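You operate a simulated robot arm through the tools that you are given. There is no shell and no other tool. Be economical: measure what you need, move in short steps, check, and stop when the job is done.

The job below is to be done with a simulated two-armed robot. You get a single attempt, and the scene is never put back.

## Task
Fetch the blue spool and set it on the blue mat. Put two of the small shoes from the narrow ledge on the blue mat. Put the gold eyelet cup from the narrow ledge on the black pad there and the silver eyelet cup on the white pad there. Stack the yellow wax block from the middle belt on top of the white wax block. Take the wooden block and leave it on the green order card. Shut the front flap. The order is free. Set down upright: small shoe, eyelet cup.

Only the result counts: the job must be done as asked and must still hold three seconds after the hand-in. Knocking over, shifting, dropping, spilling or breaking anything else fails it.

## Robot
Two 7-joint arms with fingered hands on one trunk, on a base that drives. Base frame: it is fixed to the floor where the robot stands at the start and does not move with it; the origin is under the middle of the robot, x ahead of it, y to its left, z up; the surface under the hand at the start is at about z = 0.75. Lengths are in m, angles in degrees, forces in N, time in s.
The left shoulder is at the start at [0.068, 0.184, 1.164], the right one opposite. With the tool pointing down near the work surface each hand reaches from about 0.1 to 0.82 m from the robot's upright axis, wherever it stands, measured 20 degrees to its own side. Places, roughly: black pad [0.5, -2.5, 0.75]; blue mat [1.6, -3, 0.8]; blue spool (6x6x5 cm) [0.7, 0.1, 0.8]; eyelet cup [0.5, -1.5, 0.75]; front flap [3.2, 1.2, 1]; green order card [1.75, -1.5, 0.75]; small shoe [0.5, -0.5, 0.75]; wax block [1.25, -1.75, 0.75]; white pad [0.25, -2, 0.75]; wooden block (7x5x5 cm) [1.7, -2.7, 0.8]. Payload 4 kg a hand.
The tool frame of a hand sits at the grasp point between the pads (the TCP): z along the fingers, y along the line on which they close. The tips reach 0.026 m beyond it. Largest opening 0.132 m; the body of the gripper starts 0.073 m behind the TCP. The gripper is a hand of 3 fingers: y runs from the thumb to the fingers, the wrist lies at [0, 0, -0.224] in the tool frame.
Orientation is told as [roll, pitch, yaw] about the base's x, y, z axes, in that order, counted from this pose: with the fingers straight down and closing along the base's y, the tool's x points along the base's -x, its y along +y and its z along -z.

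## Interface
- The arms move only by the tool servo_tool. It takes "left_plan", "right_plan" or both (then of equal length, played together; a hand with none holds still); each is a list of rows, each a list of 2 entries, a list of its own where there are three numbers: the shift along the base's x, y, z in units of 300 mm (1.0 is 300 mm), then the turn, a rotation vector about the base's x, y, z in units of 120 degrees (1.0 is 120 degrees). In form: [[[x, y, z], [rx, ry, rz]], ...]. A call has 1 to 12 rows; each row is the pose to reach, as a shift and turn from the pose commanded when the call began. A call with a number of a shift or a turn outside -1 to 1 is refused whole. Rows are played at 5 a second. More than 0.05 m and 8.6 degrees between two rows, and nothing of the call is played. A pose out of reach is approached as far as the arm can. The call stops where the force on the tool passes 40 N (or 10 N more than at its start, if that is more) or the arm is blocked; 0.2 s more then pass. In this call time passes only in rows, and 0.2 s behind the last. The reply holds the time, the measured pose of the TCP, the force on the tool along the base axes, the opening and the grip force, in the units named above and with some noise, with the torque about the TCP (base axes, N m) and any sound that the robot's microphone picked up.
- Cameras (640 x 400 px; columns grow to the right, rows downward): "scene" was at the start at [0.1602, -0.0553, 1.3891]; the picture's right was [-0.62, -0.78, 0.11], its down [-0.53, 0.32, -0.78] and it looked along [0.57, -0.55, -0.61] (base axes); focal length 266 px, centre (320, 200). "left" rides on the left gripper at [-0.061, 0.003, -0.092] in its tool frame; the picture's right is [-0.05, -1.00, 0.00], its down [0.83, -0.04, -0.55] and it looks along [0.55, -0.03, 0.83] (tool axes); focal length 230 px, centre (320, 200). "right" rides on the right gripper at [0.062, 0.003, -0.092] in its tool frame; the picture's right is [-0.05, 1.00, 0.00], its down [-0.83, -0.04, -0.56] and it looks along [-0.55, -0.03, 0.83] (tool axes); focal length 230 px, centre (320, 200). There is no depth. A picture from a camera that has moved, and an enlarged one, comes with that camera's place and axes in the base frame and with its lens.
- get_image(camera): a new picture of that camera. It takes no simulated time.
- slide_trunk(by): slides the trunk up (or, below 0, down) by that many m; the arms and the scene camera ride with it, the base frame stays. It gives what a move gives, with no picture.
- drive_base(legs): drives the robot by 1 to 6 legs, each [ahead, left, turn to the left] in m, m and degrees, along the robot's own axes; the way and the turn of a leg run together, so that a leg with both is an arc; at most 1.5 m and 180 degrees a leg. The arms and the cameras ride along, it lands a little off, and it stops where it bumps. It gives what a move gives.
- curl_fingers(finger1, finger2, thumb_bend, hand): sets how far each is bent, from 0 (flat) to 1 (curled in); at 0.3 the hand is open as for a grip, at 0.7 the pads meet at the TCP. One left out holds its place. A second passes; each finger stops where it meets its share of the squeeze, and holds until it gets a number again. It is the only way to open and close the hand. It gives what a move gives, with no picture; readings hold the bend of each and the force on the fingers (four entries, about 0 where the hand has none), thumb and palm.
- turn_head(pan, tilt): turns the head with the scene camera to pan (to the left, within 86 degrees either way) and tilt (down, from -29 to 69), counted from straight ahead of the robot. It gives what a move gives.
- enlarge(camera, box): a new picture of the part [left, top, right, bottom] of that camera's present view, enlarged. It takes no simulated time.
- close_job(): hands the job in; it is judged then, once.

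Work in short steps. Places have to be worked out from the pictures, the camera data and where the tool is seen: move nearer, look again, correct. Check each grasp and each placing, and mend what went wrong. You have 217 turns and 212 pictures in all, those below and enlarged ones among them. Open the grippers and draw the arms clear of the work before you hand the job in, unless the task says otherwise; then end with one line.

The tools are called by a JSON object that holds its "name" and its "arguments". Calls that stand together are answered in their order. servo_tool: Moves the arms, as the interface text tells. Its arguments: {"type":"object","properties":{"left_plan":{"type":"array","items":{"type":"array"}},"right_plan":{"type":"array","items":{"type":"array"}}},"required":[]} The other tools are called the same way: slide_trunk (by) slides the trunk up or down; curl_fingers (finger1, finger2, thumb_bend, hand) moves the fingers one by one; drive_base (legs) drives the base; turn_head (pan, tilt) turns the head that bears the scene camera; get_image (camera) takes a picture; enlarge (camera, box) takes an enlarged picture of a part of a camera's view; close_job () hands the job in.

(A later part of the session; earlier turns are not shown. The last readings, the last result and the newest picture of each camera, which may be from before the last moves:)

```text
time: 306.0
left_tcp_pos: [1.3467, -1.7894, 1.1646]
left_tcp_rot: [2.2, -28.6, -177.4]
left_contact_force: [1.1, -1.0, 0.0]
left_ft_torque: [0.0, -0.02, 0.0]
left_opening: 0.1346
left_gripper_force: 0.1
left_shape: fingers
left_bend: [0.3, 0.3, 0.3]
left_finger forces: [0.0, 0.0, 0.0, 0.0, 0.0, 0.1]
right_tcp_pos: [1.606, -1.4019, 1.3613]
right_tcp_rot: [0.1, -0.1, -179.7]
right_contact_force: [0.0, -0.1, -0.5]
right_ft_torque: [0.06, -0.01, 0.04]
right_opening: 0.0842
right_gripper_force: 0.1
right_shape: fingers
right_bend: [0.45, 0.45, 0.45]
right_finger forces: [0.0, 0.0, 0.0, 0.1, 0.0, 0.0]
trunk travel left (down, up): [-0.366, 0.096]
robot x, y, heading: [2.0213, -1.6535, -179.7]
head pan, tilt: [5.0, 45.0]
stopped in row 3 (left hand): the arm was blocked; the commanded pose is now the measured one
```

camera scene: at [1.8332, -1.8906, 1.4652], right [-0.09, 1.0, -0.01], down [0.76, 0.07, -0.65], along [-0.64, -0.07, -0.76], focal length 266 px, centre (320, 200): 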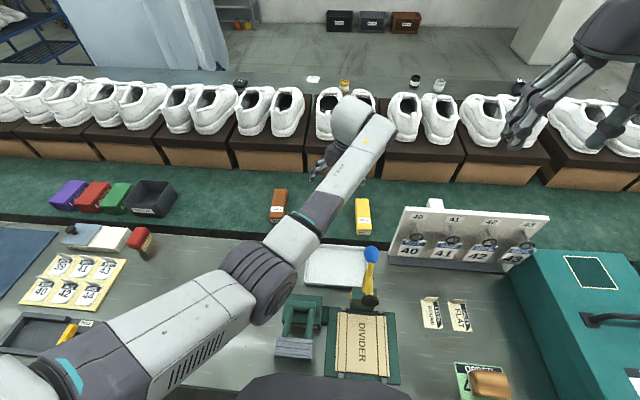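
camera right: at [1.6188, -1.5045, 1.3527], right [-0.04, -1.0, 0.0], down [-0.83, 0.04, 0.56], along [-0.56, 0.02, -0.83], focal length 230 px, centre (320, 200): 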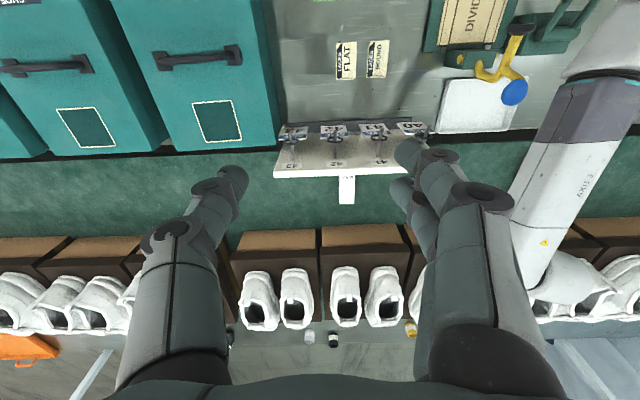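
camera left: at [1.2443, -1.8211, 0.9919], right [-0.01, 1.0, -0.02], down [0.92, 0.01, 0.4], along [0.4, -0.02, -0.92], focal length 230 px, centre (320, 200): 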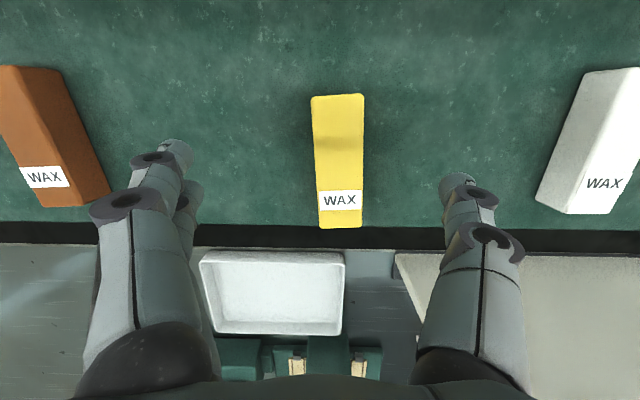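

I move straight out over the yellow block and down (extending the arm), watching tracking.

{"name": "servo_tool", "arguments": {"left_plan": [[[-0.08, -0.02, -0.1], [-0.005, 0, -0.005]], [[-0.16, -0.05, -0.2], [-0.01, 0, -0.01]], [[-0.163, -0.06, -0.35], [-0.018, 0, -0.015]], [[-0.163, -0.06, -0.5], [-0.018, 0, -0.018]], [[-0.163, -0.06, -0.65], [-0.018, 0, -0.018]], [[-0.163, -0.06, -0.8], [-0.018, 0, -0.018]], [[-0.163, -0.06, -0.95], [-0.018, 0, -0.018]]]}}

{"name": "get_image", "arguments": {"camera": "left"}}

{"name": "enlarge", "arguments": {"camera": "scene", "box": [200, 120, 420, 340]}}

```text
time: 307.8
left_tcp_pos: [1.2853, -1.8285, 0.8926]
left_tcp_rot: [5.6, -30.0, 179.8]
left_contact_force: [-0.3, 0.1, -0.2]
left_ft_torque: [0.01, 0.03, -0.03]
left_opening: 0.1344
left_gripper_force: 0.0
left_shape: fingers
left_bend: [0.3, 0.3, 0.3]
left_finger forces: [0.1, 0.0, 0.0, 0.1, 0.0, 0.1]
right_tcp_pos: [1.6064, -1.4013, 1.3602]
right_tcp_rot: [0.0, -0.2, -179.7]
right_contact_force: [0.0, 0.1, -0.2]
right_ft_torque: [-0.03, 0.01, 0.01]
right_opening: 0.084
right_gripper_force: 0.1
right_shape: fingers
right_bend: [0.45, 0.45, 0.45]
right_finger forces: [0.0, 0.1, 0.0, 0.0, 0.0, 0.0]
trunk travel left (down, up): [-0.366, 0.096]
robot x, y, heading: [2.0221, -1.66, -179.5]
head pan, tilt: [5.0, 45.0]
stopped in row 7 (left hand): the arm was blocked; the commanded pose is now the measured one
```

```text
65 pictures are left
camera left: at [1.2776, -1.8221, 1.0042], right [-0.09, 0.99, -0.06], down [0.99, 0.1, 0.06], along [0.07, -0.05, -1.0], focal length 230 px, centre (320, 200)
```

left: 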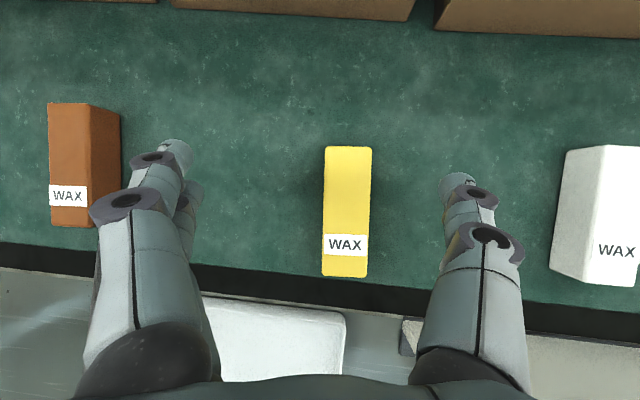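

```text
1.82 times, centred on (310, 230) of scene
camera zoom: at [1.9371, -1.6633, 1.5537], right [-0.09, 1.0, 0.0], down [0.72, 0.07, -0.69], along [-0.69, -0.07, -0.72], focal length 484 px, centre (338, 146)
```

zoom: 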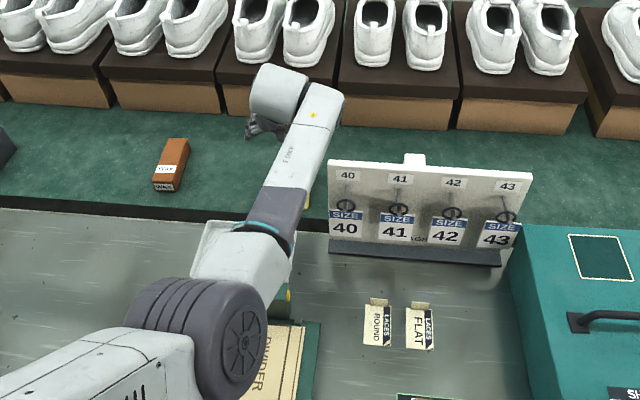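

Still being pushed aside by the brush. I'll use the low-trunk, extended configuration that tracked perfectly, but farther left with the hand yawed 15° so the forearm passes well left of the ball. First lift and reposition.

{"name": "servo_tool", "arguments": {"left_plan": [[[0, -0.03, 0.15], [0.012, 0, -0.005]], [[0, -0.06, 0.3], [0.024, 0, -0.01]], [[0, -0.09, 0.42], [0.041, 0, -0.023]]]}}

{"name": "drive_base", "arguments": {"legs": [[-0.03, 0, 0], [0, 0.26, 0]]}}

{"name": "slide_trunk", "arguments": {"by": -0.08}}

{"name": "servo_tool", "arguments": {"left_plan": [[[-0.03, 0.0, 0.12], [0, 0, -0.06]], [[-0.06, 0, 0.22], [0, 0, -0.125]]]}}

{"name": "slide_trunk", "arguments": {"by": -0.066}}

```text
time: 308.8
left_tcp_pos: [1.284, -1.8807, 1.0175]
left_tcp_rot: [1.9, -30.0, -179.7]
left_contact_force: [-1.3, -0.7, 0.3]
left_ft_torque: [0.0, -0.01, 0.0]
left_opening: 0.1345
left_gripper_force: 0.0
left_shape: fingers
left_bend: [0.3, 0.3, 0.3]
left_finger forces: [0.1, 0.0, 0.0, 0.0, 0.0, 0.0]
right_tcp_pos: [1.6057, -1.4019, 1.361]
right_tcp_rot: [0.0, -0.2, -179.7]
right_contact_force: [0.8, 0.6, 0.3]
right_ft_torque: [0.01, -0.02, 0.0]
right_opening: 0.0843
right_gripper_force: 0.0
right_shape: fingers
right_bend: [0.45, 0.45, 0.45]
right_finger forces: [0.0, 0.0, 0.0, 0.0, 0.0, 0.1]
trunk travel left (down, up): [-0.366, 0.096]
robot x, y, heading: [2.0222, -1.6565, -179.6]
head pan, tilt: [5.0, 45.0]
stopped in row 3 (left hand): the arm was blocked; the commanded pose is now the measured one
```

```text
time: 311.1
left_tcp_pos: [1.3166, -2.1395, 1.018]
left_tcp_rot: [1.9, -29.9, -179.7]
left_contact_force: [0.3, 0.5, -0.6]
left_ft_torque: [0.0, 0.0, 0.0]
left_opening: 0.1347
left_gripper_force: 0.1
left_shape: fingers
left_bend: [0.3, 0.3, 0.3]
left_finger forces: [0.1, 0.1, 0.0, 0.0, 0.0, 0.1]
right_tcp_pos: [1.6377, -1.6607, 1.3618]
right_tcp_rot: [0.1, -0.2, -179.5]
right_contact_force: [0.5, 0.2, 1.4]
right_ft_torque: [0.02, -0.03, -0.03]
right_opening: 0.0843
right_gripper_force: 0.0
right_shape: fingers
right_bend: [0.45, 0.45, 0.45]
right_finger forces: [0.1, 0.1, 0.0, 0.0, 0.0, 0.0]
trunk travel left (down, up): [-0.366, 0.096]
robot x, y, heading: [2.0511, -1.9171, -179.6]
head pan, tilt: [5.0, 45.0]
```

```text
time: 312.2
left_tcp_pos: [1.3137, -2.1749, 0.9393]
left_tcp_rot: [4.3, -30.2, -179.1]
left_contact_force: [-0.7, -0.4, 0.4]
left_ft_torque: [-0.02, 0.01, 0.02]
left_opening: 0.1345
left_gripper_force: 0.1
left_shape: fingers
left_bend: [0.3, 0.3, 0.3]
left_finger forces: [0.0, 0.0, 0.0, 0.0, 0.0, 0.0]
right_tcp_pos: [1.6383, -1.6624, 1.2824]
right_tcp_rot: [0.0, -0.3, -179.6]
right_contact_force: [-0.1, 0.4, 0.0]
right_ft_torque: [0.01, -0.02, -0.03]
right_opening: 0.0841
right_gripper_force: 0.0
right_shape: fingers
right_bend: [0.45, 0.45, 0.45]
right_finger forces: [0.0, 0.0, 0.0, 0.0, 0.1, 0.1]
trunk travel left (down, up): [-0.286, 0.176]
robot x, y, heading: [2.0523, -1.9167, -179.8]
head pan, tilt: [5.0, 45.0]
```

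```text
time: 312.9
left_tcp_pos: [1.299, -2.1385, 1.0043]
left_tcp_rot: [1.6, -29.9, 165.4]
left_contact_force: [0.7, 0.2, 0.2]
left_ft_torque: [-0.04, 0.02, -0.01]
left_opening: 0.1341
left_gripper_force: 0.1
left_shape: fingers
left_bend: [0.3, 0.3, 0.3]
left_finger forces: [0.0, 0.1, 0.0, 0.1, 0.0, 0.0]
right_tcp_pos: [1.6379, -1.6619, 1.2818]
right_tcp_rot: [0.0, -0.2, -179.5]
right_contact_force: [-0.9, 0.7, 0.0]
right_ft_torque: [0.01, -0.01, -0.01]
right_opening: 0.0842
right_gripper_force: 0.0
right_shape: fingers
right_bend: [0.45, 0.45, 0.45]
right_finger forces: [0.1, 0.0, 0.1, 0.1, 0.1, 0.0]
trunk travel left (down, up): [-0.286, 0.176]
robot x, y, heading: [2.0491, -1.9178, -179.7]
head pan, tilt: [5.0, 45.0]
```

```text
time: 313.9
left_tcp_pos: [1.2979, -2.1501, 0.9378]
left_tcp_rot: [2.7, -29.7, 165.5]
left_contact_force: [-0.3, -0.7, 0.0]
left_ft_torque: [-0.01, 0.05, -0.02]
left_opening: 0.1345
left_gripper_force: 0.0
left_shape: fingers
left_bend: [0.3, 0.3, 0.3]
left_finger forces: [0.0, 0.1, 0.1, 0.0, 0.0, 0.0]
right_tcp_pos: [1.637, -1.6631, 1.216]
right_tcp_rot: [0.0, -0.3, -179.6]
right_contact_force: [-0.5, 0.0, 0.6]
right_ft_torque: [0.01, -0.02, -0.01]
right_opening: 0.0841
right_gripper_force: 0.0
right_shape: fingers
right_bend: [0.45, 0.45, 0.45]
right_finger forces: [0.0, 0.0, 0.0, 0.0, 0.0, 0.0]
trunk travel left (down, up): [-0.22, 0.242]
robot x, y, heading: [2.0501, -1.9189, -179.7]
head pan, tilt: [5.0, 45.0]
```

{"name": "get_image", "arguments": {"camera": "scene"}}

{"name": "get_image", "arguments": {"camera": "right"}}

```text
63 pictures are left
camera scene: at [1.9014, -1.9236, 1.3898], right [-0.09, 1.0, -0.01], down [0.8, 0.07, -0.59], along [-0.59, -0.07, -0.8], focal length 266 px, centre (320, 200)
```

scene: 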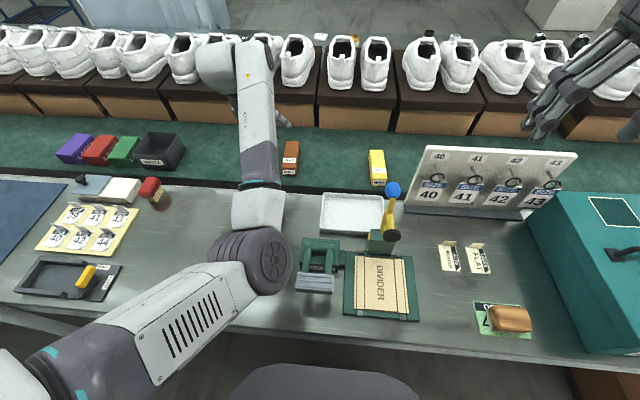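

```text
62 pictures are left
camera right: at [1.6995, -1.6647, 1.3077], right [-0.04, -1.0, 0.0], down [-0.83, 0.04, 0.56], along [-0.56, 0.02, -0.83], focal length 230 px, centre (320, 200)
```

right: 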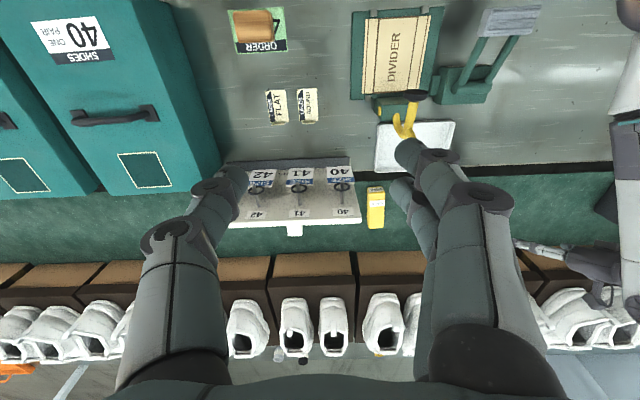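

The elbow hangs low and catches the clamp. New method: shape the arm (extended) in free space behind, with trunk high, then drive it in and lower with the trunk only. First: trunk up, back off.

{"name": "slide_trunk", "arguments": {"by": 0.24}}

{"name": "drive_base", "arguments": {"legs": [[-0.4, 0, 0], [0, 0.133, 0]]}}

{"name": "servo_tool", "arguments": {"left_plan": [[[0.02, 0.15, -0.05], [0, 0, 0]], [[0.04, 0.3, -0.1], [0, 0, 0]], [[0.06, 0.44, -0.15], [0, 0, 0]], [[0.08, 0.58, -0.2], [0, 0, 0]], [[0.09, 0.72, -0.25], [0, 0, 0]], [[0.1, 0.86, -0.3], [0, 0, 0]]]}}

```text
time: 316.4
left_tcp_pos: [1.2978, -2.1402, 1.1771]
left_tcp_rot: [1.7, -29.7, 165.3]
left_contact_force: [0.1, 0.0, 0.1]
left_ft_torque: [0.0, -0.01, -0.02]
left_opening: 0.1345
left_gripper_force: 0.0
left_shape: fingers
left_bend: [0.3, 0.3, 0.3]
left_finger forces: [0.0, 0.1, 0.1, 0.0, 0.0, 0.1]
right_tcp_pos: [1.6373, -1.6627, 1.4555]
right_tcp_rot: [0.0, -0.2, -179.6]
right_contact_force: [0.5, 1.0, 0.7]
right_ft_torque: [0.0, -0.03, 0.0]
right_opening: 0.084
right_gripper_force: 0.1
right_shape: fingers
right_bend: [0.45, 0.45, 0.45]
right_finger forces: [0.0, 0.1, 0.0, 0.0, 0.0, 0.1]
trunk travel left (down, up): [-0.46, 0.002]
robot x, y, heading: [2.0486, -1.9217, -179.7]
head pan, tilt: [5.0, 45.0]
```

```text
time: 319.8
left_tcp_pos: [1.7013, -2.2683, 1.1792]
left_tcp_rot: [2.0, -29.9, 165.5]
left_contact_force: [0.0, -0.4, -0.2]
left_ft_torque: [-0.03, 0.0, 0.03]
left_opening: 0.1344
left_gripper_force: 0.1
left_shape: fingers
left_bend: [0.3, 0.3, 0.3]
left_finger forces: [0.1, 0.0, 0.0, 0.1, 0.0, 0.1]
right_tcp_pos: [2.0409, -1.7879, 1.4554]
right_tcp_rot: [0.1, -0.2, -179.4]
right_contact_force: [0.5, 0.3, -0.9]
right_ft_torque: [-0.03, 0.01, -0.02]
right_opening: 0.0838
right_gripper_force: 0.1
right_shape: fingers
right_bend: [0.45, 0.45, 0.45]
right_finger forces: [0.0, 0.0, 0.1, 0.0, 0.0, 0.1]
trunk travel left (down, up): [-0.46, 0.002]
robot x, y, heading: [2.4555, -2.0438, -179.6]
head pan, tilt: [5.0, 45.0]
```

```text
time: 321.4
left_tcp_pos: [1.7099, -2.0524, 1.0977]
left_tcp_rot: [3.4, -31.0, 167.3]
left_contact_force: [0.9, -0.1, 0.4]
left_ft_torque: [0.03, 0.05, -0.01]
left_opening: 0.1347
left_gripper_force: 0.1
left_shape: fingers
left_bend: [0.3, 0.3, 0.3]
left_finger forces: [0.1, 0.0, 0.0, 0.0, 0.1, 0.1]
right_tcp_pos: [2.0393, -1.7916, 1.455]
right_tcp_rot: [0.0, -0.3, -179.4]
right_contact_force: [-1.5, -0.2, -0.4]
right_ft_torque: [0.02, 0.01, 0.0]
right_opening: 0.0846
right_gripper_force: 0.0
right_shape: fingers
right_bend: [0.45, 0.45, 0.45]
right_finger forces: [0.0, 0.0, 0.0, 0.1, 0.1, 0.1]
trunk travel left (down, up): [-0.46, 0.002]
robot x, y, heading: [2.4578, -2.0423, -179.3]
head pan, tilt: [5.0, 45.0]
stopped in row 6 (left hand): the arm was blocked; the commanded pose is now the measured one
```

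Blocked even in free air, so it is a joint limit when the arm is bent. I first extend (down), then sweep sideways.

{"name": "servo_tool", "arguments": {"left_plan": [[[0, -0.03, -0.12], [0.005, 0, -0.005]], [[0, -0.06, -0.24], [0.01, 0, -0.01]], [[0, -0.08, -0.36], [0.02, -0.01, -0.02]]]}}

{"name": "servo_tool", "arguments": {"left_plan": [[[0.0, 0.12, 0], [0, 0, 0]], [[0.01, 0.24, 0], [0, 0, 0]], [[0.03, 0.36, 0], [0, 0, 0]], [[0.05, 0.46, 0], [0, 0, 0]]]}}

```text
time: 322.2
left_tcp_pos: [1.7133, -2.0657, 0.9887]
left_tcp_rot: [-0.1, -30.3, 166.1]
left_contact_force: [0.5, -1.0, 0.1]
left_ft_torque: [0.02, -0.01, 0.01]
left_opening: 0.1347
left_gripper_force: 0.1
left_shape: fingers
left_bend: [0.3, 0.3, 0.3]
left_finger forces: [0.1, 0.0, 0.1, 0.0, 0.0, 0.1]
right_tcp_pos: [2.0395, -1.7908, 1.4548]
right_tcp_rot: [0.0, -0.3, -179.5]
right_contact_force: [0.3, -0.2, 0.2]
right_ft_torque: [-0.02, 0.01, 0.02]
right_opening: 0.0841
right_gripper_force: 0.0
right_shape: fingers
right_bend: [0.45, 0.45, 0.45]
right_finger forces: [0.1, 0.1, 0.0, 0.1, 0.0, 0.0]
trunk travel left (down, up): [-0.46, 0.002]
robot x, y, heading: [2.4536, -2.0446, -179.6]
head pan, tilt: [5.0, 45.0]
```

```text
time: 323.2
left_tcp_pos: [1.7337, -1.9663, 0.9904]
left_tcp_rot: [-1.3, -31.4, 166.6]
left_contact_force: [0.0, 1.2, -0.3]
left_ft_torque: [0.0, 0.02, 0.04]
left_opening: 0.1344
left_gripper_force: 0.1
left_shape: fingers
left_bend: [0.3, 0.3, 0.3]
left_finger forces: [0.0, 0.0, 0.0, 0.1, 0.0, 0.1]
left hand out of reach, approached as far as the arm can: row 2, 3, 4
right_tcp_pos: [2.0396, -1.7893, 1.4545]
right_tcp_rot: [0.1, -0.2, -179.4]
right_contact_force: [0.6, -0.2, 0.4]
right_ft_torque: [-0.02, -0.01, -0.02]
right_opening: 0.0843
right_gripper_force: 0.1
right_shape: fingers
right_bend: [0.45, 0.45, 0.45]
right_finger forces: [0.0, 0.0, 0.0, 0.1, 0.1, 0.1]
trunk travel left (down, up): [-0.46, 0.002]
robot x, y, heading: [2.4549, -2.0464, -179.2]
head pan, tilt: [5.0, 45.0]
```

Reached an extended shape (limit). I now drive in 0.434 m and then 0.16 m right, trunk still high.

{"name": "drive_base", "arguments": {"legs": [[0.434, 0, 0], [0, -0.16, 0]]}}

{"name": "get_image", "arguments": {"camera": "left"}}

{"name": "get_image", "arguments": {"camera": "scene"}}

```text
time: 326.9
left_tcp_pos: [1.2952, -1.8184, 0.9905]
left_tcp_rot: [-1.2, -31.5, 166.1]
left_contact_force: [0.1, -0.6, 0.2]
left_ft_torque: [-0.03, 0.0, 0.0]
left_opening: 0.1346
left_gripper_force: 0.0
left_shape: fingers
left_bend: [0.3, 0.3, 0.3]
left_finger forces: [0.0, 0.1, 0.0, 0.0, 0.1, 0.0]
right_tcp_pos: [1.601, -1.6437, 1.4546]
right_tcp_rot: [-0.1, -0.2, -179.2]
right_contact_force: [0.5, -0.8, 0.4]
right_ft_torque: [0.01, 0.01, -0.01]
right_opening: 0.0843
right_gripper_force: 0.1
right_shape: fingers
right_bend: [0.45, 0.45, 0.45]
right_finger forces: [0.1, 0.0, 0.0, 0.1, 0.0, 0.1]
trunk travel left (down, up): [-0.46, 0.002]
robot x, y, heading: [2.0186, -1.8944, -179.3]
head pan, tilt: [5.0, 45.0]
```

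```text
61 pictures are left
camera left: at [1.2909, -1.822, 1.1024], right [0.21, 0.98, 0.04], down [0.98, -0.21, 0.04], along [0.05, 0.03, -1.0], focal length 230 px, centre (320, 200)
```

left: 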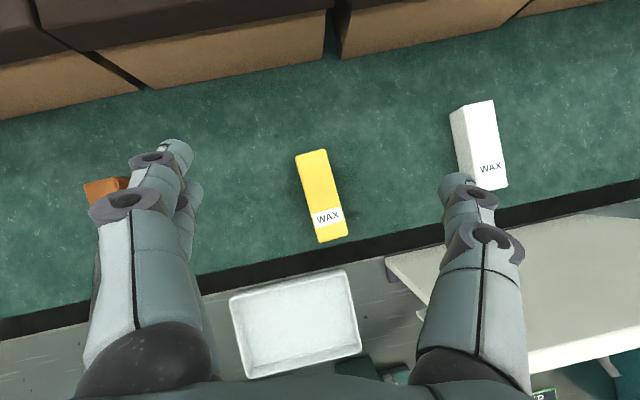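

```text
60 pictures are left
camera scene: at [1.948, -1.9031, 1.6502], right [-0.1, 0.99, 0.0], down [0.7, 0.07, -0.71], along [-0.7, -0.07, -0.71], focal length 266 px, centre (320, 200)
```

scene: 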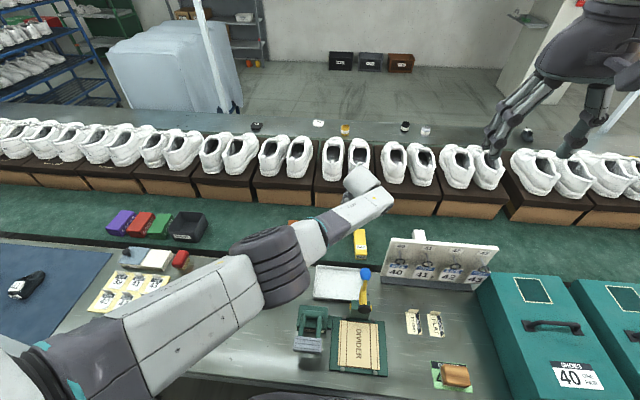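

The arm passes left of the ball. I lower with the trunk by 0.11 m and check.

{"name": "slide_trunk", "arguments": {"by": -0.11}}

{"name": "enlarge", "arguments": {"camera": "scene", "box": [220, 110, 440, 330]}}

```text
time: 328.3
left_tcp_pos: [1.2907, -1.8375, 0.8754]
left_tcp_rot: [0.5, -31.3, 166.4]
left_contact_force: [0.2, -0.3, -0.2]
left_ft_torque: [-0.02, 0.02, 0.01]
left_opening: 0.1347
left_gripper_force: 0.1
left_shape: fingers
left_bend: [0.3, 0.3, 0.3]
left_finger forces: [0.1, 0.1, 0.1, 0.0, 0.0, 0.0]
right_tcp_pos: [1.6022, -1.6411, 1.3445]
right_tcp_rot: [0.0, -0.4, -179.3]
right_contact_force: [-0.1, -1.0, 0.2]
right_ft_torque: [0.0, -0.03, 0.01]
right_opening: 0.0842
right_gripper_force: 0.0
right_shape: fingers
right_bend: [0.45, 0.45, 0.45]
right_finger forces: [0.1, 0.0, 0.0, 0.0, 0.0, 0.1]
trunk travel left (down, up): [-0.35, 0.112]
robot x, y, heading: [2.0204, -1.8935, -179.0]
head pan, tilt: [5.0, 45.0]
```

```text
1.82 times, centred on (330, 220) of scene
camera zoom: at [1.9299, -1.8991, 1.5364], right [-0.1, 0.99, 0.0], down [0.73, 0.07, -0.68], along [-0.68, -0.07, -0.73], focal length 484 px, centre (302, 164)
```

zoom: 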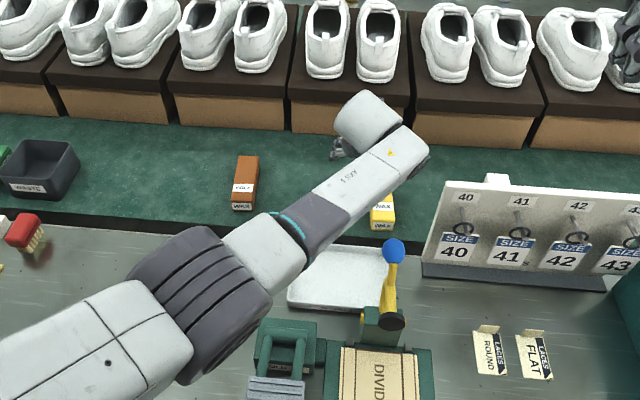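

Clear on all sides. I shift the base 3 cm right to re-center and lower the trunk 7.5 cm more.

{"name": "drive_base", "arguments": {"legs": [[0, -0.035, 0]]}}

{"name": "slide_trunk", "arguments": {"by": -0.045}}

{"name": "get_image", "arguments": {"camera": "left"}}

```text
time: 329.1
left_tcp_pos: [1.289, -1.8071, 0.8782]
left_tcp_rot: [-0.3, -31.4, 167.0]
left_contact_force: [-0.3, -0.6, -0.1]
left_ft_torque: [0.03, 0.01, -0.01]
left_opening: 0.1345
left_gripper_force: 0.1
left_shape: fingers
left_bend: [0.3, 0.3, 0.3]
left_finger forces: [0.0, 0.1, 0.0, 0.0, 0.0, 0.0]
right_tcp_pos: [1.6013, -1.6149, 1.3459]
right_tcp_rot: [-0.2, -0.2, -179.1]
right_contact_force: [-0.9, -1.6, 0.2]
right_ft_torque: [0.08, 0.01, -0.03]
right_opening: 0.084
right_gripper_force: 0.0
right_shape: fingers
right_bend: [0.45, 0.45, 0.45]
right_finger forces: [0.0, 0.1, 0.1, 0.1, 0.0, 0.0]
trunk travel left (down, up): [-0.35, 0.112]
robot x, y, heading: [2.0169, -1.8604, -178.9]
head pan, tilt: [5.0, 45.0]
```

```text
time: 330.0
left_tcp_pos: [1.2763, -1.8371, 0.829]
left_tcp_rot: [2.0, -31.3, 167.5]
left_contact_force: [0.2, -0.2, 0.3]
left_ft_torque: [-0.01, 0.02, -0.03]
left_opening: 0.1346
left_gripper_force: 0.1
left_shape: fingers
left_bend: [0.3, 0.3, 0.3]
left_finger forces: [0.0, 0.1, 0.0, 0.0, 0.0, 0.1]
right_tcp_pos: [1.603, -1.6061, 1.2996]
right_tcp_rot: [0.0, -0.4, -179.1]
right_contact_force: [-0.1, 0.6, 0.5]
right_ft_torque: [0.01, 0.03, 0.01]
right_opening: 0.084
right_gripper_force: 0.1
right_shape: fingers
right_bend: [0.45, 0.45, 0.45]
right_finger forces: [0.0, 0.0, 0.0, 0.0, 0.0, 0.0]
trunk travel left (down, up): [-0.305, 0.157]
robot x, y, heading: [2.0175, -1.8598, -179.1]
head pan, tilt: [5.0, 45.0]
```

```text
58 pictures are left
camera left: at [1.2725, -1.8356, 0.9406], right [0.15, 0.99, 0.0], down [0.99, -0.15, 0.04], along [0.04, -0.01, -1.0], focal length 230 px, centre (320, 200)
```

left: 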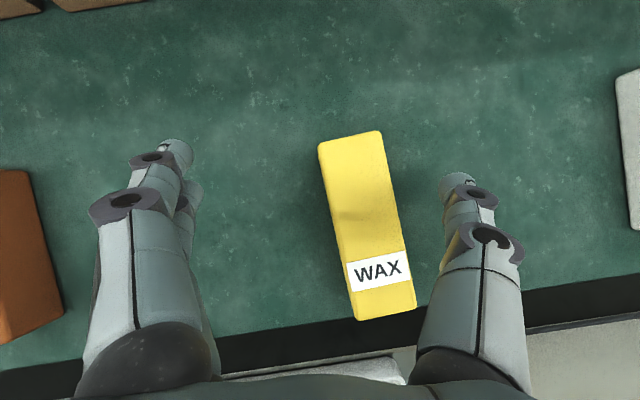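

A drift toward −y again; a null move tells whether the arm returns to its command.

{"name": "servo_tool", "arguments": {"left_plan": [[[0.01, 0, 0], [0, 0, 0]], [[0.03, 0, 0], [0, 0, 0]]]}}

{"name": "enlarge", "arguments": {"camera": "scene", "box": [220, 110, 440, 330]}}

```text
time: 330.8
left_tcp_pos: [1.271, -1.8501, 0.8444]
left_tcp_rot: [2.5, -32.6, 168.1]
left_contact_force: [0.6, -0.1, -0.1]
left_ft_torque: [-0.03, -0.01, 0.02]
left_opening: 0.1346
left_gripper_force: 0.1
left_shape: fingers
left_bend: [0.3, 0.3, 0.3]
left_finger forces: [0.1, 0.0, 0.0, 0.0, 0.1, 0.0]
right_tcp_pos: [1.6012, -1.6078, 1.2992]
right_tcp_rot: [0.0, -0.2, -179.1]
right_contact_force: [-0.1, -0.1, 0.0]
right_ft_torque: [0.03, -0.01, 0.03]
right_opening: 0.0844
right_gripper_force: 0.1
right_shape: fingers
right_bend: [0.45, 0.45, 0.45]
right_finger forces: [0.0, 0.0, 0.0, 0.0, 0.0, 0.1]
trunk travel left (down, up): [-0.305, 0.157]
robot x, y, heading: [2.0202, -1.8563, -179.0]
head pan, tilt: [5.0, 45.0]
stopped in row 2 (left hand): the arm was blocked; the commanded pose is now the measured one
```

```text
1.82 times, centred on (330, 220) of scene
camera zoom: at [1.9121, -1.8663, 1.4874], right [-0.1, 0.99, -0.01], down [0.75, 0.07, -0.66], along [-0.66, -0.07, -0.75], focal length 484 px, centre (302, 164)
```

zoom: 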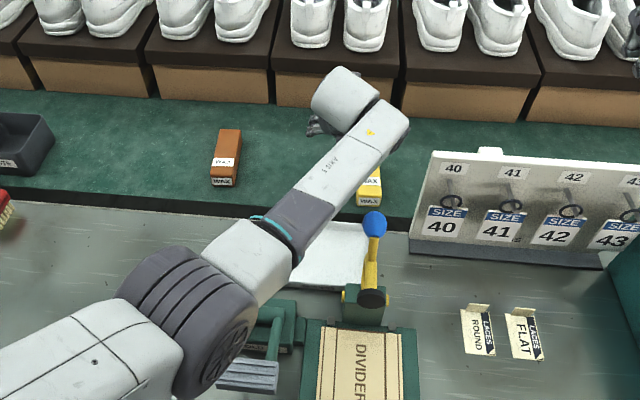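

Understood: the outward lean itself forces the elbow down. With an upright hand the arm can stretch straight (reach ≈0.72 m) and the elbow stays high. I raise the trunk, untilt the hand, then reposition the base.

{"name": "slide_trunk", "arguments": {"by": 0.155}}

{"name": "servo_tool", "arguments": {"left_plan": [[[0, 0, 0.02], [-0.001, -0.06, 0.024]], [[0, 0, 0.04], [-0.002, -0.12, 0.049]], [[0, 0.02, 0.06], [-0.003, -0.18, 0.074]], [[0, 0.04, 0.08], [-0.004, -0.235, 0.097]], [[0, 0.05, 0.1], [-0.004, -0.277, 0.114]]]}}

{"name": "drive_base", "arguments": {"legs": [[-0.03, 0, -1], [0, -0.215, 0]]}}

```text
time: 332.6
left_tcp_pos: [1.2686, -1.8587, 0.9995]
left_tcp_rot: [2.8, -32.5, 168.6]
left_contact_force: [0.1, -0.4, 0.2]
left_ft_torque: [-0.03, 0.01, -0.02]
left_opening: 0.1347
left_gripper_force: 0.1
left_shape: fingers
left_bend: [0.3, 0.3, 0.3]
left_finger forces: [0.0, 0.0, 0.1, 0.0, 0.0, 0.0]
right_tcp_pos: [1.6011, -1.6081, 1.4555]
right_tcp_rot: [-0.1, -0.3, -179.0]
right_contact_force: [0.7, -0.4, 1.0]
right_ft_torque: [-0.02, -0.01, -0.03]
right_opening: 0.0844
right_gripper_force: 0.0
right_shape: fingers
right_bend: [0.45, 0.45, 0.45]
right_finger forces: [0.1, 0.0, 0.0, 0.0, 0.0, 0.0]
trunk travel left (down, up): [-0.46, 0.002]
robot x, y, heading: [2.017, -1.8608, -179.0]
head pan, tilt: [5.0, 45.0]
```

```text
time: 333.8
left_tcp_pos: [1.346, -1.8887, 1.0415]
left_tcp_rot: [-0.1, -2.1, -178.7]
left_contact_force: [0.5, -0.3, 0.4]
left_ft_torque: [0.01, -0.01, 0.01]
left_opening: 0.1346
left_gripper_force: 0.0
left_shape: fingers
left_bend: [0.3, 0.3, 0.3]
left_finger forces: [0.0, 0.0, 0.0, 0.1, 0.0, 0.0]
left hand out of reach, approached as far as the arm can: row 1, 2, 3, 4, 5
right_tcp_pos: [1.602, -1.6075, 1.456]
right_tcp_rot: [0.0, -0.1, -179.1]
right_contact_force: [-0.4, -0.5, 0.0]
right_ft_torque: [0.03, 0.0, 0.01]
right_opening: 0.0841
right_gripper_force: 0.1
right_shape: fingers
right_bend: [0.45, 0.45, 0.45]
right_finger forces: [0.0, 0.0, 0.0, 0.1, 0.1, 0.1]
trunk travel left (down, up): [-0.46, 0.002]
robot x, y, heading: [2.0199, -1.8571, -179.4]
head pan, tilt: [5.0, 45.0]
```

```text
time: 335.9
left_tcp_pos: [1.3732, -1.6671, 1.0419]
left_tcp_rot: [-0.5, -2.1, -179.6]
left_contact_force: [0.7, -0.3, 0.2]
left_ft_torque: [0.02, -0.04, -0.02]
left_opening: 0.1347
left_gripper_force: 0.1
left_shape: fingers
left_bend: [0.3, 0.3, 0.3]
left_finger forces: [0.0, 0.1, 0.0, 0.1, 0.1, 0.0]
right_tcp_pos: [1.6342, -1.3922, 1.4549]
right_tcp_rot: [-0.4, -0.2, -179.9]
right_contact_force: [-0.1, -0.3, -0.5]
right_ft_torque: [0.03, 0.0, 0.01]
right_opening: 0.0842
right_gripper_force: 0.0
right_shape: fingers
right_bend: [0.45, 0.45, 0.45]
right_finger forces: [0.0, 0.0, 0.0, 0.0, 0.1, 0.0]
trunk travel left (down, up): [-0.46, 0.002]
robot x, y, heading: [2.0452, -1.6464, 180.0]
head pan, tilt: [5.0, 45.0]
```

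Upright now. I move the hand left onto the block's line and outward, to see the reach.

{"name": "servo_tool", "arguments": {"left_plan": [[[0, -0.15, 0], [0, 0, 0.01]], [[0, -0.3, 0], [0, 0, 0.02]], [[0, -0.46, -0.03], [0, 0, 0.03]], [[-0.08, -0.47, -0.1], [0, 0, 0.03]], [[-0.16, -0.47, -0.17], [0, 0, 0.03]], [[-0.24, -0.47, -0.22], [0, 0, 0.03]]]}}

{"name": "get_image", "arguments": {"camera": "scene"}}

```text
time: 337.3
left_tcp_pos: [1.3514, -1.8062, 1.0129]
left_tcp_rot: [-0.2, -2.3, -176.0]
left_contact_force: [0.0, -0.8, -0.1]
left_ft_torque: [0.04, 0.0, 0.0]
left_opening: 0.1346
left_gripper_force: 0.0
left_shape: fingers
left_bend: [0.3, 0.3, 0.3]
left_finger forces: [0.0, 0.0, 0.0, 0.1, 0.1, 0.0]
left hand out of reach, approached as far as the arm can: row 1, 5, 6
right_tcp_pos: [1.6368, -1.3872, 1.4553]
right_tcp_rot: [-0.1, -0.3, -179.9]
right_contact_force: [-0.5, -0.4, -0.4]
right_ft_torque: [0.0, 0.01, 0.02]
right_opening: 0.0839
right_gripper_force: 0.0
right_shape: fingers
right_bend: [0.45, 0.45, 0.45]
right_finger forces: [0.0, 0.0, 0.0, 0.1, 0.0, 0.1]
trunk travel left (down, up): [-0.46, 0.002]
robot x, y, heading: [2.0516, -1.6469, -180.2]
head pan, tilt: [5.0, 45.0]
```

```text
56 pictures are left
camera scene: at [1.9791, -1.6509, 1.6502], right [-0.09, 1.0, 0.0], down [0.7, 0.06, -0.71], along [-0.7, -0.06, -0.71], focal length 266 px, centre (320, 200)
```

scene: 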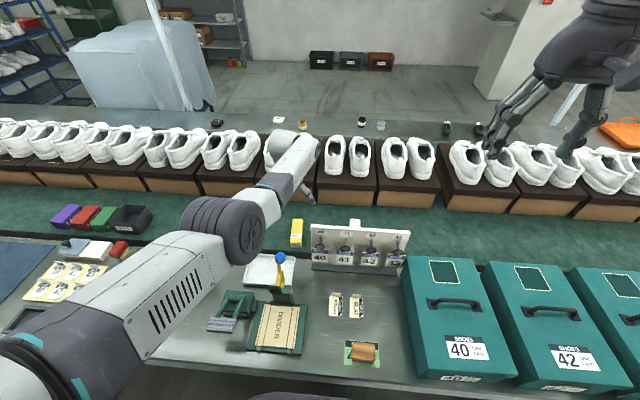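

The arm is now straight with a high elbow. I drive 5 cm ahead to place the hand over the block and lower the trunk 13 cm.

{"name": "drive_base", "arguments": {"legs": [[0.052, 0, 0]]}}

{"name": "slide_trunk", "arguments": {"by": -0.13}}

{"name": "get_image", "arguments": {"camera": "left"}}

{"name": "enlarge", "arguments": {"camera": "scene", "box": [180, 100, 400, 320]}}

```text
time: 338.2
left_tcp_pos: [1.3078, -1.8042, 1.0193]
left_tcp_rot: [-0.2, -2.7, -175.9]
left_contact_force: [1.3, -0.2, 0.6]
left_ft_torque: [-0.02, 0.06, -0.02]
left_opening: 0.135
left_gripper_force: 0.1
left_shape: fingers
left_bend: [0.3, 0.3, 0.3]
left_finger forces: [0.0, 0.0, 0.0, 0.1, 0.1, 0.1]
right_tcp_pos: [1.5985, -1.3866, 1.4588]
right_tcp_rot: [0.0, -0.8, -179.9]
right_contact_force: [1.5, 0.7, 0.0]
right_ft_torque: [0.0, 0.06, 0.01]
right_opening: 0.0844
right_gripper_force: 0.0
right_shape: fingers
right_bend: [0.45, 0.45, 0.45]
right_finger forces: [0.0, 0.0, 0.0, 0.0, 0.1, 0.0]
trunk travel left (down, up): [-0.46, 0.002]
robot x, y, heading: [1.9977, -1.6454, 180.0]
head pan, tilt: [5.0, 45.0]
```

```text
time: 339.8
left_tcp_pos: [1.2994, -1.8048, 0.8836]
left_tcp_rot: [-0.2, -2.2, -176.0]
left_contact_force: [1.2, 0.0, 0.0]
left_ft_torque: [0.01, -0.01, 0.01]
left_opening: 0.1351
left_gripper_force: 0.0
left_shape: fingers
left_bend: [0.3, 0.3, 0.3]
left_finger forces: [0.0, 0.1, 0.0, 0.1, 0.0, 0.1]
right_tcp_pos: [1.5841, -1.3866, 1.3247]
right_tcp_rot: [0.0, -0.3, -180.0]
right_contact_force: [-0.1, -0.5, -0.5]
right_ft_torque: [0.0, 0.06, 0.0]
right_opening: 0.0843
right_gripper_force: 0.0
right_shape: fingers
right_bend: [0.45, 0.45, 0.45]
right_finger forces: [0.1, 0.1, 0.0, 0.0, 0.0, 0.1]
trunk travel left (down, up): [-0.33, 0.132]
robot x, y, heading: [2.0009, -1.6465, 180.1]
head pan, tilt: [5.0, 45.0]
```

```text
55 pictures are left
camera left: at [1.2416, -1.8122, 0.978], right [-0.12, 0.99, 0.01], down [0.85, 0.1, 0.52], along [0.52, 0.07, -0.85], focal length 230 px, centre (320, 200)
```

left: 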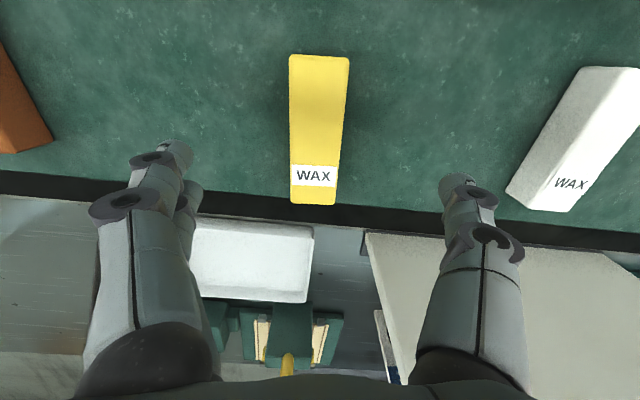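

```text
1.82 times, centred on (290, 210) of scene
camera zoom: at [1.9017, -1.6501, 1.5147], right [-0.09, 1.0, 0.0], down [0.74, 0.06, -0.67], along [-0.67, -0.06, -0.74], focal length 484 px, centre (374, 182)
```

zoom: 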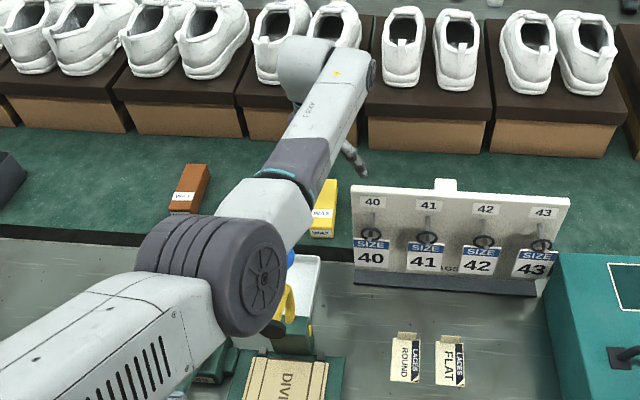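

Tracking exact, no drift. Lower the trunk another 8.5 cm.

{"name": "slide_trunk", "arguments": {"by": -0.086}}

{"name": "get_image", "arguments": {"camera": "left"}}

```text
time: 341.0
left_tcp_pos: [1.2997, -1.8045, 0.7976]
left_tcp_rot: [-0.2, -2.3, -176.0]
left_contact_force: [-0.6, 0.9, -0.2]
left_ft_torque: [-0.01, 0.01, 0.01]
left_opening: 0.1348
left_gripper_force: 0.1
left_shape: fingers
left_bend: [0.3, 0.3, 0.3]
left_finger forces: [0.0, 0.1, 0.0, 0.0, 0.0, 0.1]
right_tcp_pos: [1.5864, -1.387, 1.2399]
right_tcp_rot: [-0.1, -0.4, -180.0]
right_contact_force: [0.2, -0.2, 1.5]
right_ft_torque: [0.01, 0.03, 0.04]
right_opening: 0.0841
right_gripper_force: 0.0
right_shape: fingers
right_bend: [0.45, 0.45, 0.45]
right_finger forces: [0.1, 0.0, 0.0, 0.1, 0.1, 0.0]
trunk travel left (down, up): [-0.244, 0.218]
robot x, y, heading: [2.0012, -1.6466, 180.2]
head pan, tilt: [5.0, 45.0]
```

```text
53 pictures are left
camera left: at [1.2421, -1.8119, 0.8929], right [-0.12, 0.99, 0.01], down [0.85, 0.1, 0.52], along [0.52, 0.07, -0.85], focal length 230 px, centre (320, 200)
```

left: 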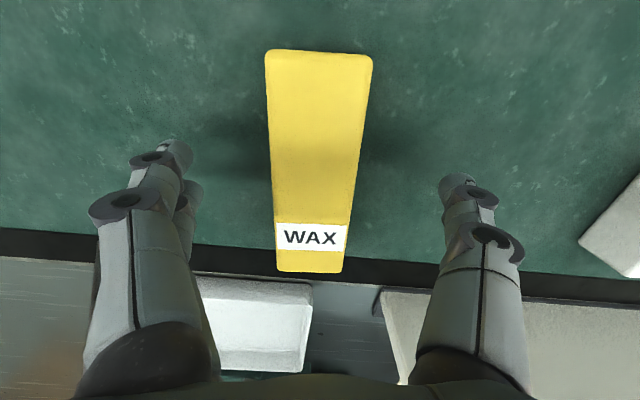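

Perfect position. Eight mm more, then close.

{"name": "slide_trunk", "arguments": {"by": -0.008}}

{"name": "curl_fingers", "arguments": {"hand": "left", "finger1": 0.7, "finger2": 0.7, "thumb_bend": 0.7}}

{"name": "slide_trunk", "arguments": {"by": 0.1}}

{"name": "get_image", "arguments": {"camera": "left"}}

```text
time: 341.6
left_tcp_pos: [1.2991, -1.806, 0.7876]
left_tcp_rot: [-0.1, -2.1, -175.8]
left_contact_force: [0.8, 0.4, 1.0]
left_ft_torque: [0.02, 0.0, -0.01]
left_opening: 0.1348
left_gripper_force: 0.0
left_shape: fingers
left_bend: [0.3, 0.3, 0.3]
left_finger forces: [0.0, 0.1, 0.1, 0.1, 0.1, 0.0]
right_tcp_pos: [1.5847, -1.3869, 1.2316]
right_tcp_rot: [0.0, -0.2, -179.9]
right_contact_force: [0.3, -0.1, 0.8]
right_ft_torque: [-0.02, 0.01, -0.01]
right_opening: 0.084
right_gripper_force: 0.0
right_shape: fingers
right_bend: [0.45, 0.45, 0.45]
right_finger forces: [0.1, 0.0, 0.0, 0.1, 0.0, 0.1]
trunk travel left (down, up): [-0.236, 0.226]
robot x, y, heading: [1.9972, -1.6433, -180.0]
head pan, tilt: [5.0, 45.0]
```

```text
time: 342.6
left_tcp_pos: [1.2992, -1.8065, 0.7893]
left_tcp_rot: [-0.1, -2.2, -176.0]
left_contact_force: [-0.9, -0.1, 0.0]
left_ft_torque: [-0.02, 0.02, -0.03]
left_opening: 0.0416
left_gripper_force: 16.0
left_shape: fingers
left_bend: [0.59, 0.59, 0.62]
left_finger forces: [8.3, 8.3, 0.0, 0.0, 16.8, 0.1]
right_tcp_pos: [1.585, -1.3878, 1.232]
right_tcp_rot: [-0.2, -0.3, -180.0]
right_contact_force: [0.1, -1.2, -0.7]
right_ft_torque: [-0.01, 0.01, -0.02]
right_opening: 0.0841
right_gripper_force: 0.0
right_shape: fingers
right_bend: [0.45, 0.45, 0.45]
right_finger forces: [0.0, 0.0, 0.1, 0.0, 0.0, 0.0]
trunk travel left (down, up): [-0.236, 0.226]
robot x, y, heading: [1.9948, -1.644, 179.7]
head pan, tilt: [5.0, 45.0]
```

```text
time: 343.9
left_tcp_pos: [1.299, -1.8054, 0.8878]
left_tcp_rot: [-0.3, -2.0, -175.9]
left_contact_force: [-0.4, 0.6, -1.0]
left_ft_torque: [0.02, -0.01, 0.02]
left_opening: 0.0416
left_gripper_force: 16.2
left_shape: fingers
left_bend: [0.59, 0.59, 0.62]
left_finger forces: [8.3, 8.3, 0.0, 0.0, 16.7, 0.0]
right_tcp_pos: [1.5846, -1.3864, 1.3315]
right_tcp_rot: [0.1, -0.3, -180.1]
right_contact_force: [0.1, -0.2, -1.0]
right_ft_torque: [0.01, -0.01, -0.03]
right_opening: 0.0841
right_gripper_force: 0.0
right_shape: fingers
right_bend: [0.45, 0.45, 0.45]
right_finger forces: [0.0, 0.0, 0.1, 0.1, 0.1, 0.0]
trunk travel left (down, up): [-0.336, 0.126]
robot x, y, heading: [1.9975, -1.6434, 180.1]
head pan, tilt: [5.0, 45.0]
```

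```text
52 pictures are left
camera left: at [1.2415, -1.812, 0.9828], right [-0.12, 0.99, 0.0], down [0.85, 0.1, 0.52], along [0.52, 0.07, -0.85], focal length 230 px, centre (320, 200)
```

left: 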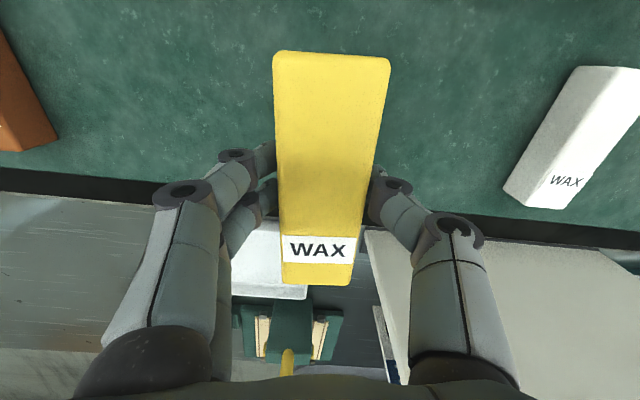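

Yellow wax held. I raise 4 cm more, drive 0.24 m right and 2 cm ahead to bring it over the white block, and turn it −8° to match.

{"name": "slide_trunk", "arguments": {"by": 0.04}}

{"name": "drive_base", "arguments": {"legs": [[0, -0.24, 0], [0.02, 0, 0]]}}

{"name": "servo_tool", "arguments": {"left_plan": [[[0, 0, 0], [0, 0, -0.035]], [[0, 0, 0], [0, 0, -0.067]]]}}

{"name": "get_image", "arguments": {"camera": "left"}}

{"name": "enlarge", "arguments": {"camera": "scene", "box": [180, 90, 400, 310]}}

```text
time: 344.8
left_tcp_pos: [1.2985, -1.8055, 0.9268]
left_tcp_rot: [-0.2, -2.1, -176.1]
left_contact_force: [1.3, -0.2, -1.0]
left_ft_torque: [0.01, 0.0, 0.02]
left_opening: 0.0414
left_gripper_force: 16.7
left_shape: fingers
left_bend: [0.59, 0.59, 0.62]
left_finger forces: [8.3, 8.2, 0.0, 0.0, 16.7, 0.0]
right_tcp_pos: [1.5839, -1.3871, 1.3721]
right_tcp_rot: [0.0, -0.2, -180.0]
right_contact_force: [0.3, -1.2, -0.5]
right_ft_torque: [0.03, -0.03, 0.01]
right_opening: 0.0841
right_gripper_force: 0.1
right_shape: fingers
right_bend: [0.45, 0.45, 0.45]
right_finger forces: [0.0, 0.0, 0.0, 0.0, 0.1, 0.0]
trunk travel left (down, up): [-0.376, 0.086]
robot x, y, heading: [1.9988, -1.6443, 180.2]
head pan, tilt: [5.0, 45.0]
```

```text
time: 346.9
left_tcp_pos: [1.2841, -1.5642, 0.9324]
left_tcp_rot: [-0.3, -2.4, -176.1]
left_contact_force: [0.4, -0.1, -1.2]
left_ft_torque: [0.05, 0.04, 0.0]
left_opening: 0.0414
left_gripper_force: 16.7
left_shape: fingers
left_bend: [0.59, 0.59, 0.62]
left_finger forces: [8.4, 8.2, 0.0, 0.1, 16.7, 0.0]
right_tcp_pos: [1.5729, -1.1482, 1.3736]
right_tcp_rot: [-0.1, -0.6, 180.0]
right_contact_force: [-0.2, 0.8, 0.5]
right_ft_torque: [0.01, 0.06, 0.02]
right_opening: 0.0842
right_gripper_force: 0.1
right_shape: fingers
right_bend: [0.45, 0.45, 0.45]
right_finger forces: [0.0, 0.0, 0.1, 0.0, 0.1, 0.0]
trunk travel left (down, up): [-0.376, 0.086]
robot x, y, heading: [1.9783, -1.4031, 179.8]
head pan, tilt: [5.0, 45.0]
```

```text
time: 347.5
left_tcp_pos: [1.2811, -1.5643, 0.929]
left_tcp_rot: [-0.2, -2.3, 175.7]
left_contact_force: [1.0, 0.0, -1.1]
left_ft_torque: [0.0, 0.03, -0.01]
left_opening: 0.0417
left_gripper_force: 16.7
left_shape: fingers
left_bend: [0.59, 0.59, 0.62]
left_finger forces: [8.2, 8.4, 0.1, 0.0, 16.7, 0.1]
right_tcp_pos: [1.5689, -1.1484, 1.3729]
right_tcp_rot: [0.0, -0.3, 179.9]
right_contact_force: [0.6, 0.3, 0.9]
right_ft_torque: [-0.01, 0.08, 0.01]
right_opening: 0.0844
right_gripper_force: 0.1
right_shape: fingers
right_bend: [0.45, 0.45, 0.45]
right_finger forces: [0.0, 0.0, 0.1, 0.2, 0.0, 0.0]
trunk travel left (down, up): [-0.376, 0.086]
robot x, y, heading: [1.9796, -1.4046, 180.0]
head pan, tilt: [5.0, 45.0]
```

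```text
51 pictures are left
camera left: at [1.2233, -1.5636, 1.0249], right [0.02, 1.0, 0.01], down [0.85, -0.02, 0.52], along [0.52, -0.01, -0.85], focal length 230 px, centre (320, 200)
```

left: 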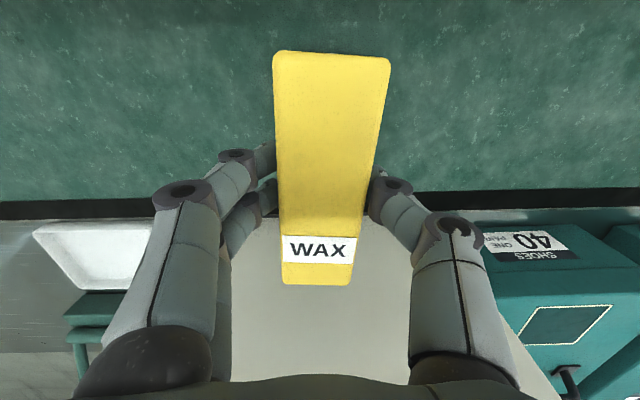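

```text
1.82 times, centred on (290, 200) of scene
camera zoom: at [1.8993, -1.4112, 1.5646], right [-0.09, 1.0, 0.0], down [0.72, 0.06, -0.69], along [-0.69, -0.06, -0.72], focal length 484 px, centre (374, 200)
```

zoom: 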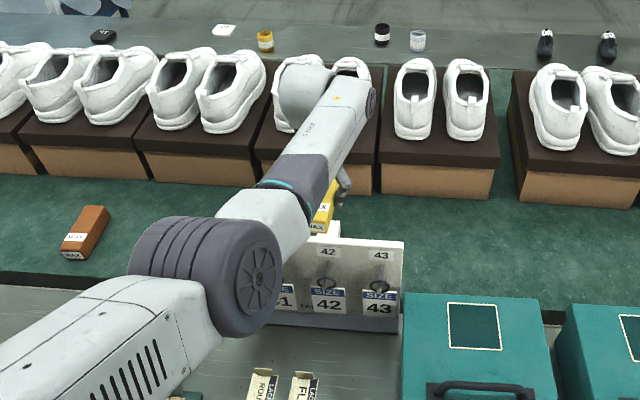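

White is hidden right under the yellow. I lower the trunk 9.5 cm, then in fine steps.

{"name": "slide_trunk", "arguments": {"by": -0.093}}

{"name": "slide_trunk", "arguments": {"by": -0.009}}

{"name": "enlarge", "arguments": {"camera": "left", "box": [200, 40, 460, 300]}}

```text
time: 348.8
left_tcp_pos: [1.2794, -1.5644, 0.8374]
left_tcp_rot: [-0.2, -2.2, 175.9]
left_contact_force: [-0.2, 0.6, -1.9]
left_ft_torque: [0.02, 0.04, 0.01]
left_opening: 0.0414
left_gripper_force: 16.1
left_shape: fingers
left_bend: [0.59, 0.59, 0.62]
left_finger forces: [8.4, 8.4, 0.0, 0.0, 16.5, 0.0]
right_tcp_pos: [1.5658, -1.1474, 1.2795]
right_tcp_rot: [0.1, -0.4, 180.0]
right_contact_force: [0.0, 0.4, 0.0]
right_ft_torque: [0.01, 0.03, 0.01]
right_opening: 0.0842
right_gripper_force: 0.1
right_shape: fingers
right_bend: [0.45, 0.45, 0.45]
right_finger forces: [0.0, 0.0, 0.0, 0.1, 0.0, 0.0]
trunk travel left (down, up): [-0.283, 0.179]
robot x, y, heading: [1.9798, -1.4063, 180.0]
head pan, tilt: [5.0, 45.0]
```

```text
time: 349.4
left_tcp_pos: [1.2801, -1.5651, 0.8271]
left_tcp_rot: [-0.2, -2.2, 175.8]
left_contact_force: [-0.3, -0.6, -0.9]
left_ft_torque: [0.01, 0.0, 0.02]
left_opening: 0.0414
left_gripper_force: 17.2
left_shape: fingers
left_bend: [0.59, 0.59, 0.63]
left_finger forces: [8.6, 8.6, 0.1, 0.1, 17.2, 0.1]
right_tcp_pos: [1.5677, -1.1476, 1.2691]
right_tcp_rot: [0.0, -0.3, 180.0]
right_contact_force: [0.3, 0.4, 0.0]
right_ft_torque: [0.01, 0.01, -0.01]
right_opening: 0.0841
right_gripper_force: 0.1
right_shape: fingers
right_bend: [0.45, 0.45, 0.45]
right_finger forces: [0.0, 0.0, 0.0, 0.0, 0.0, 0.1]
trunk travel left (down, up): [-0.274, 0.188]
robot x, y, heading: [1.9751, -1.4084, 179.7]
head pan, tilt: [5.0, 45.0]
```

```text
1.54 times, centred on (330, 170) of left
camera zoom: at [1.2219, -1.5635, 0.9215], right [0.02, 1.0, 0.0], down [0.85, -0.02, 0.52], along [0.52, -0.01, -0.85], focal length 354 px, centre (305, 246)
```

zoom: 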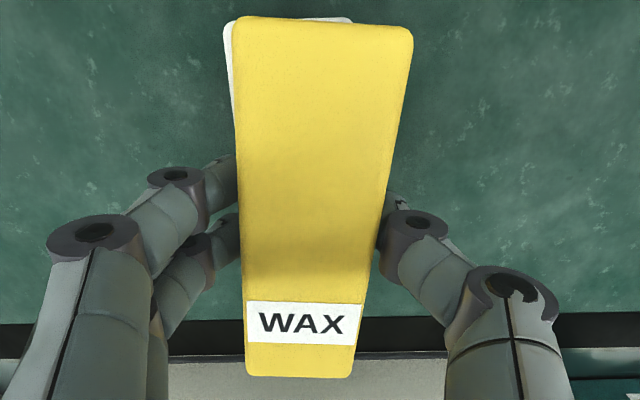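

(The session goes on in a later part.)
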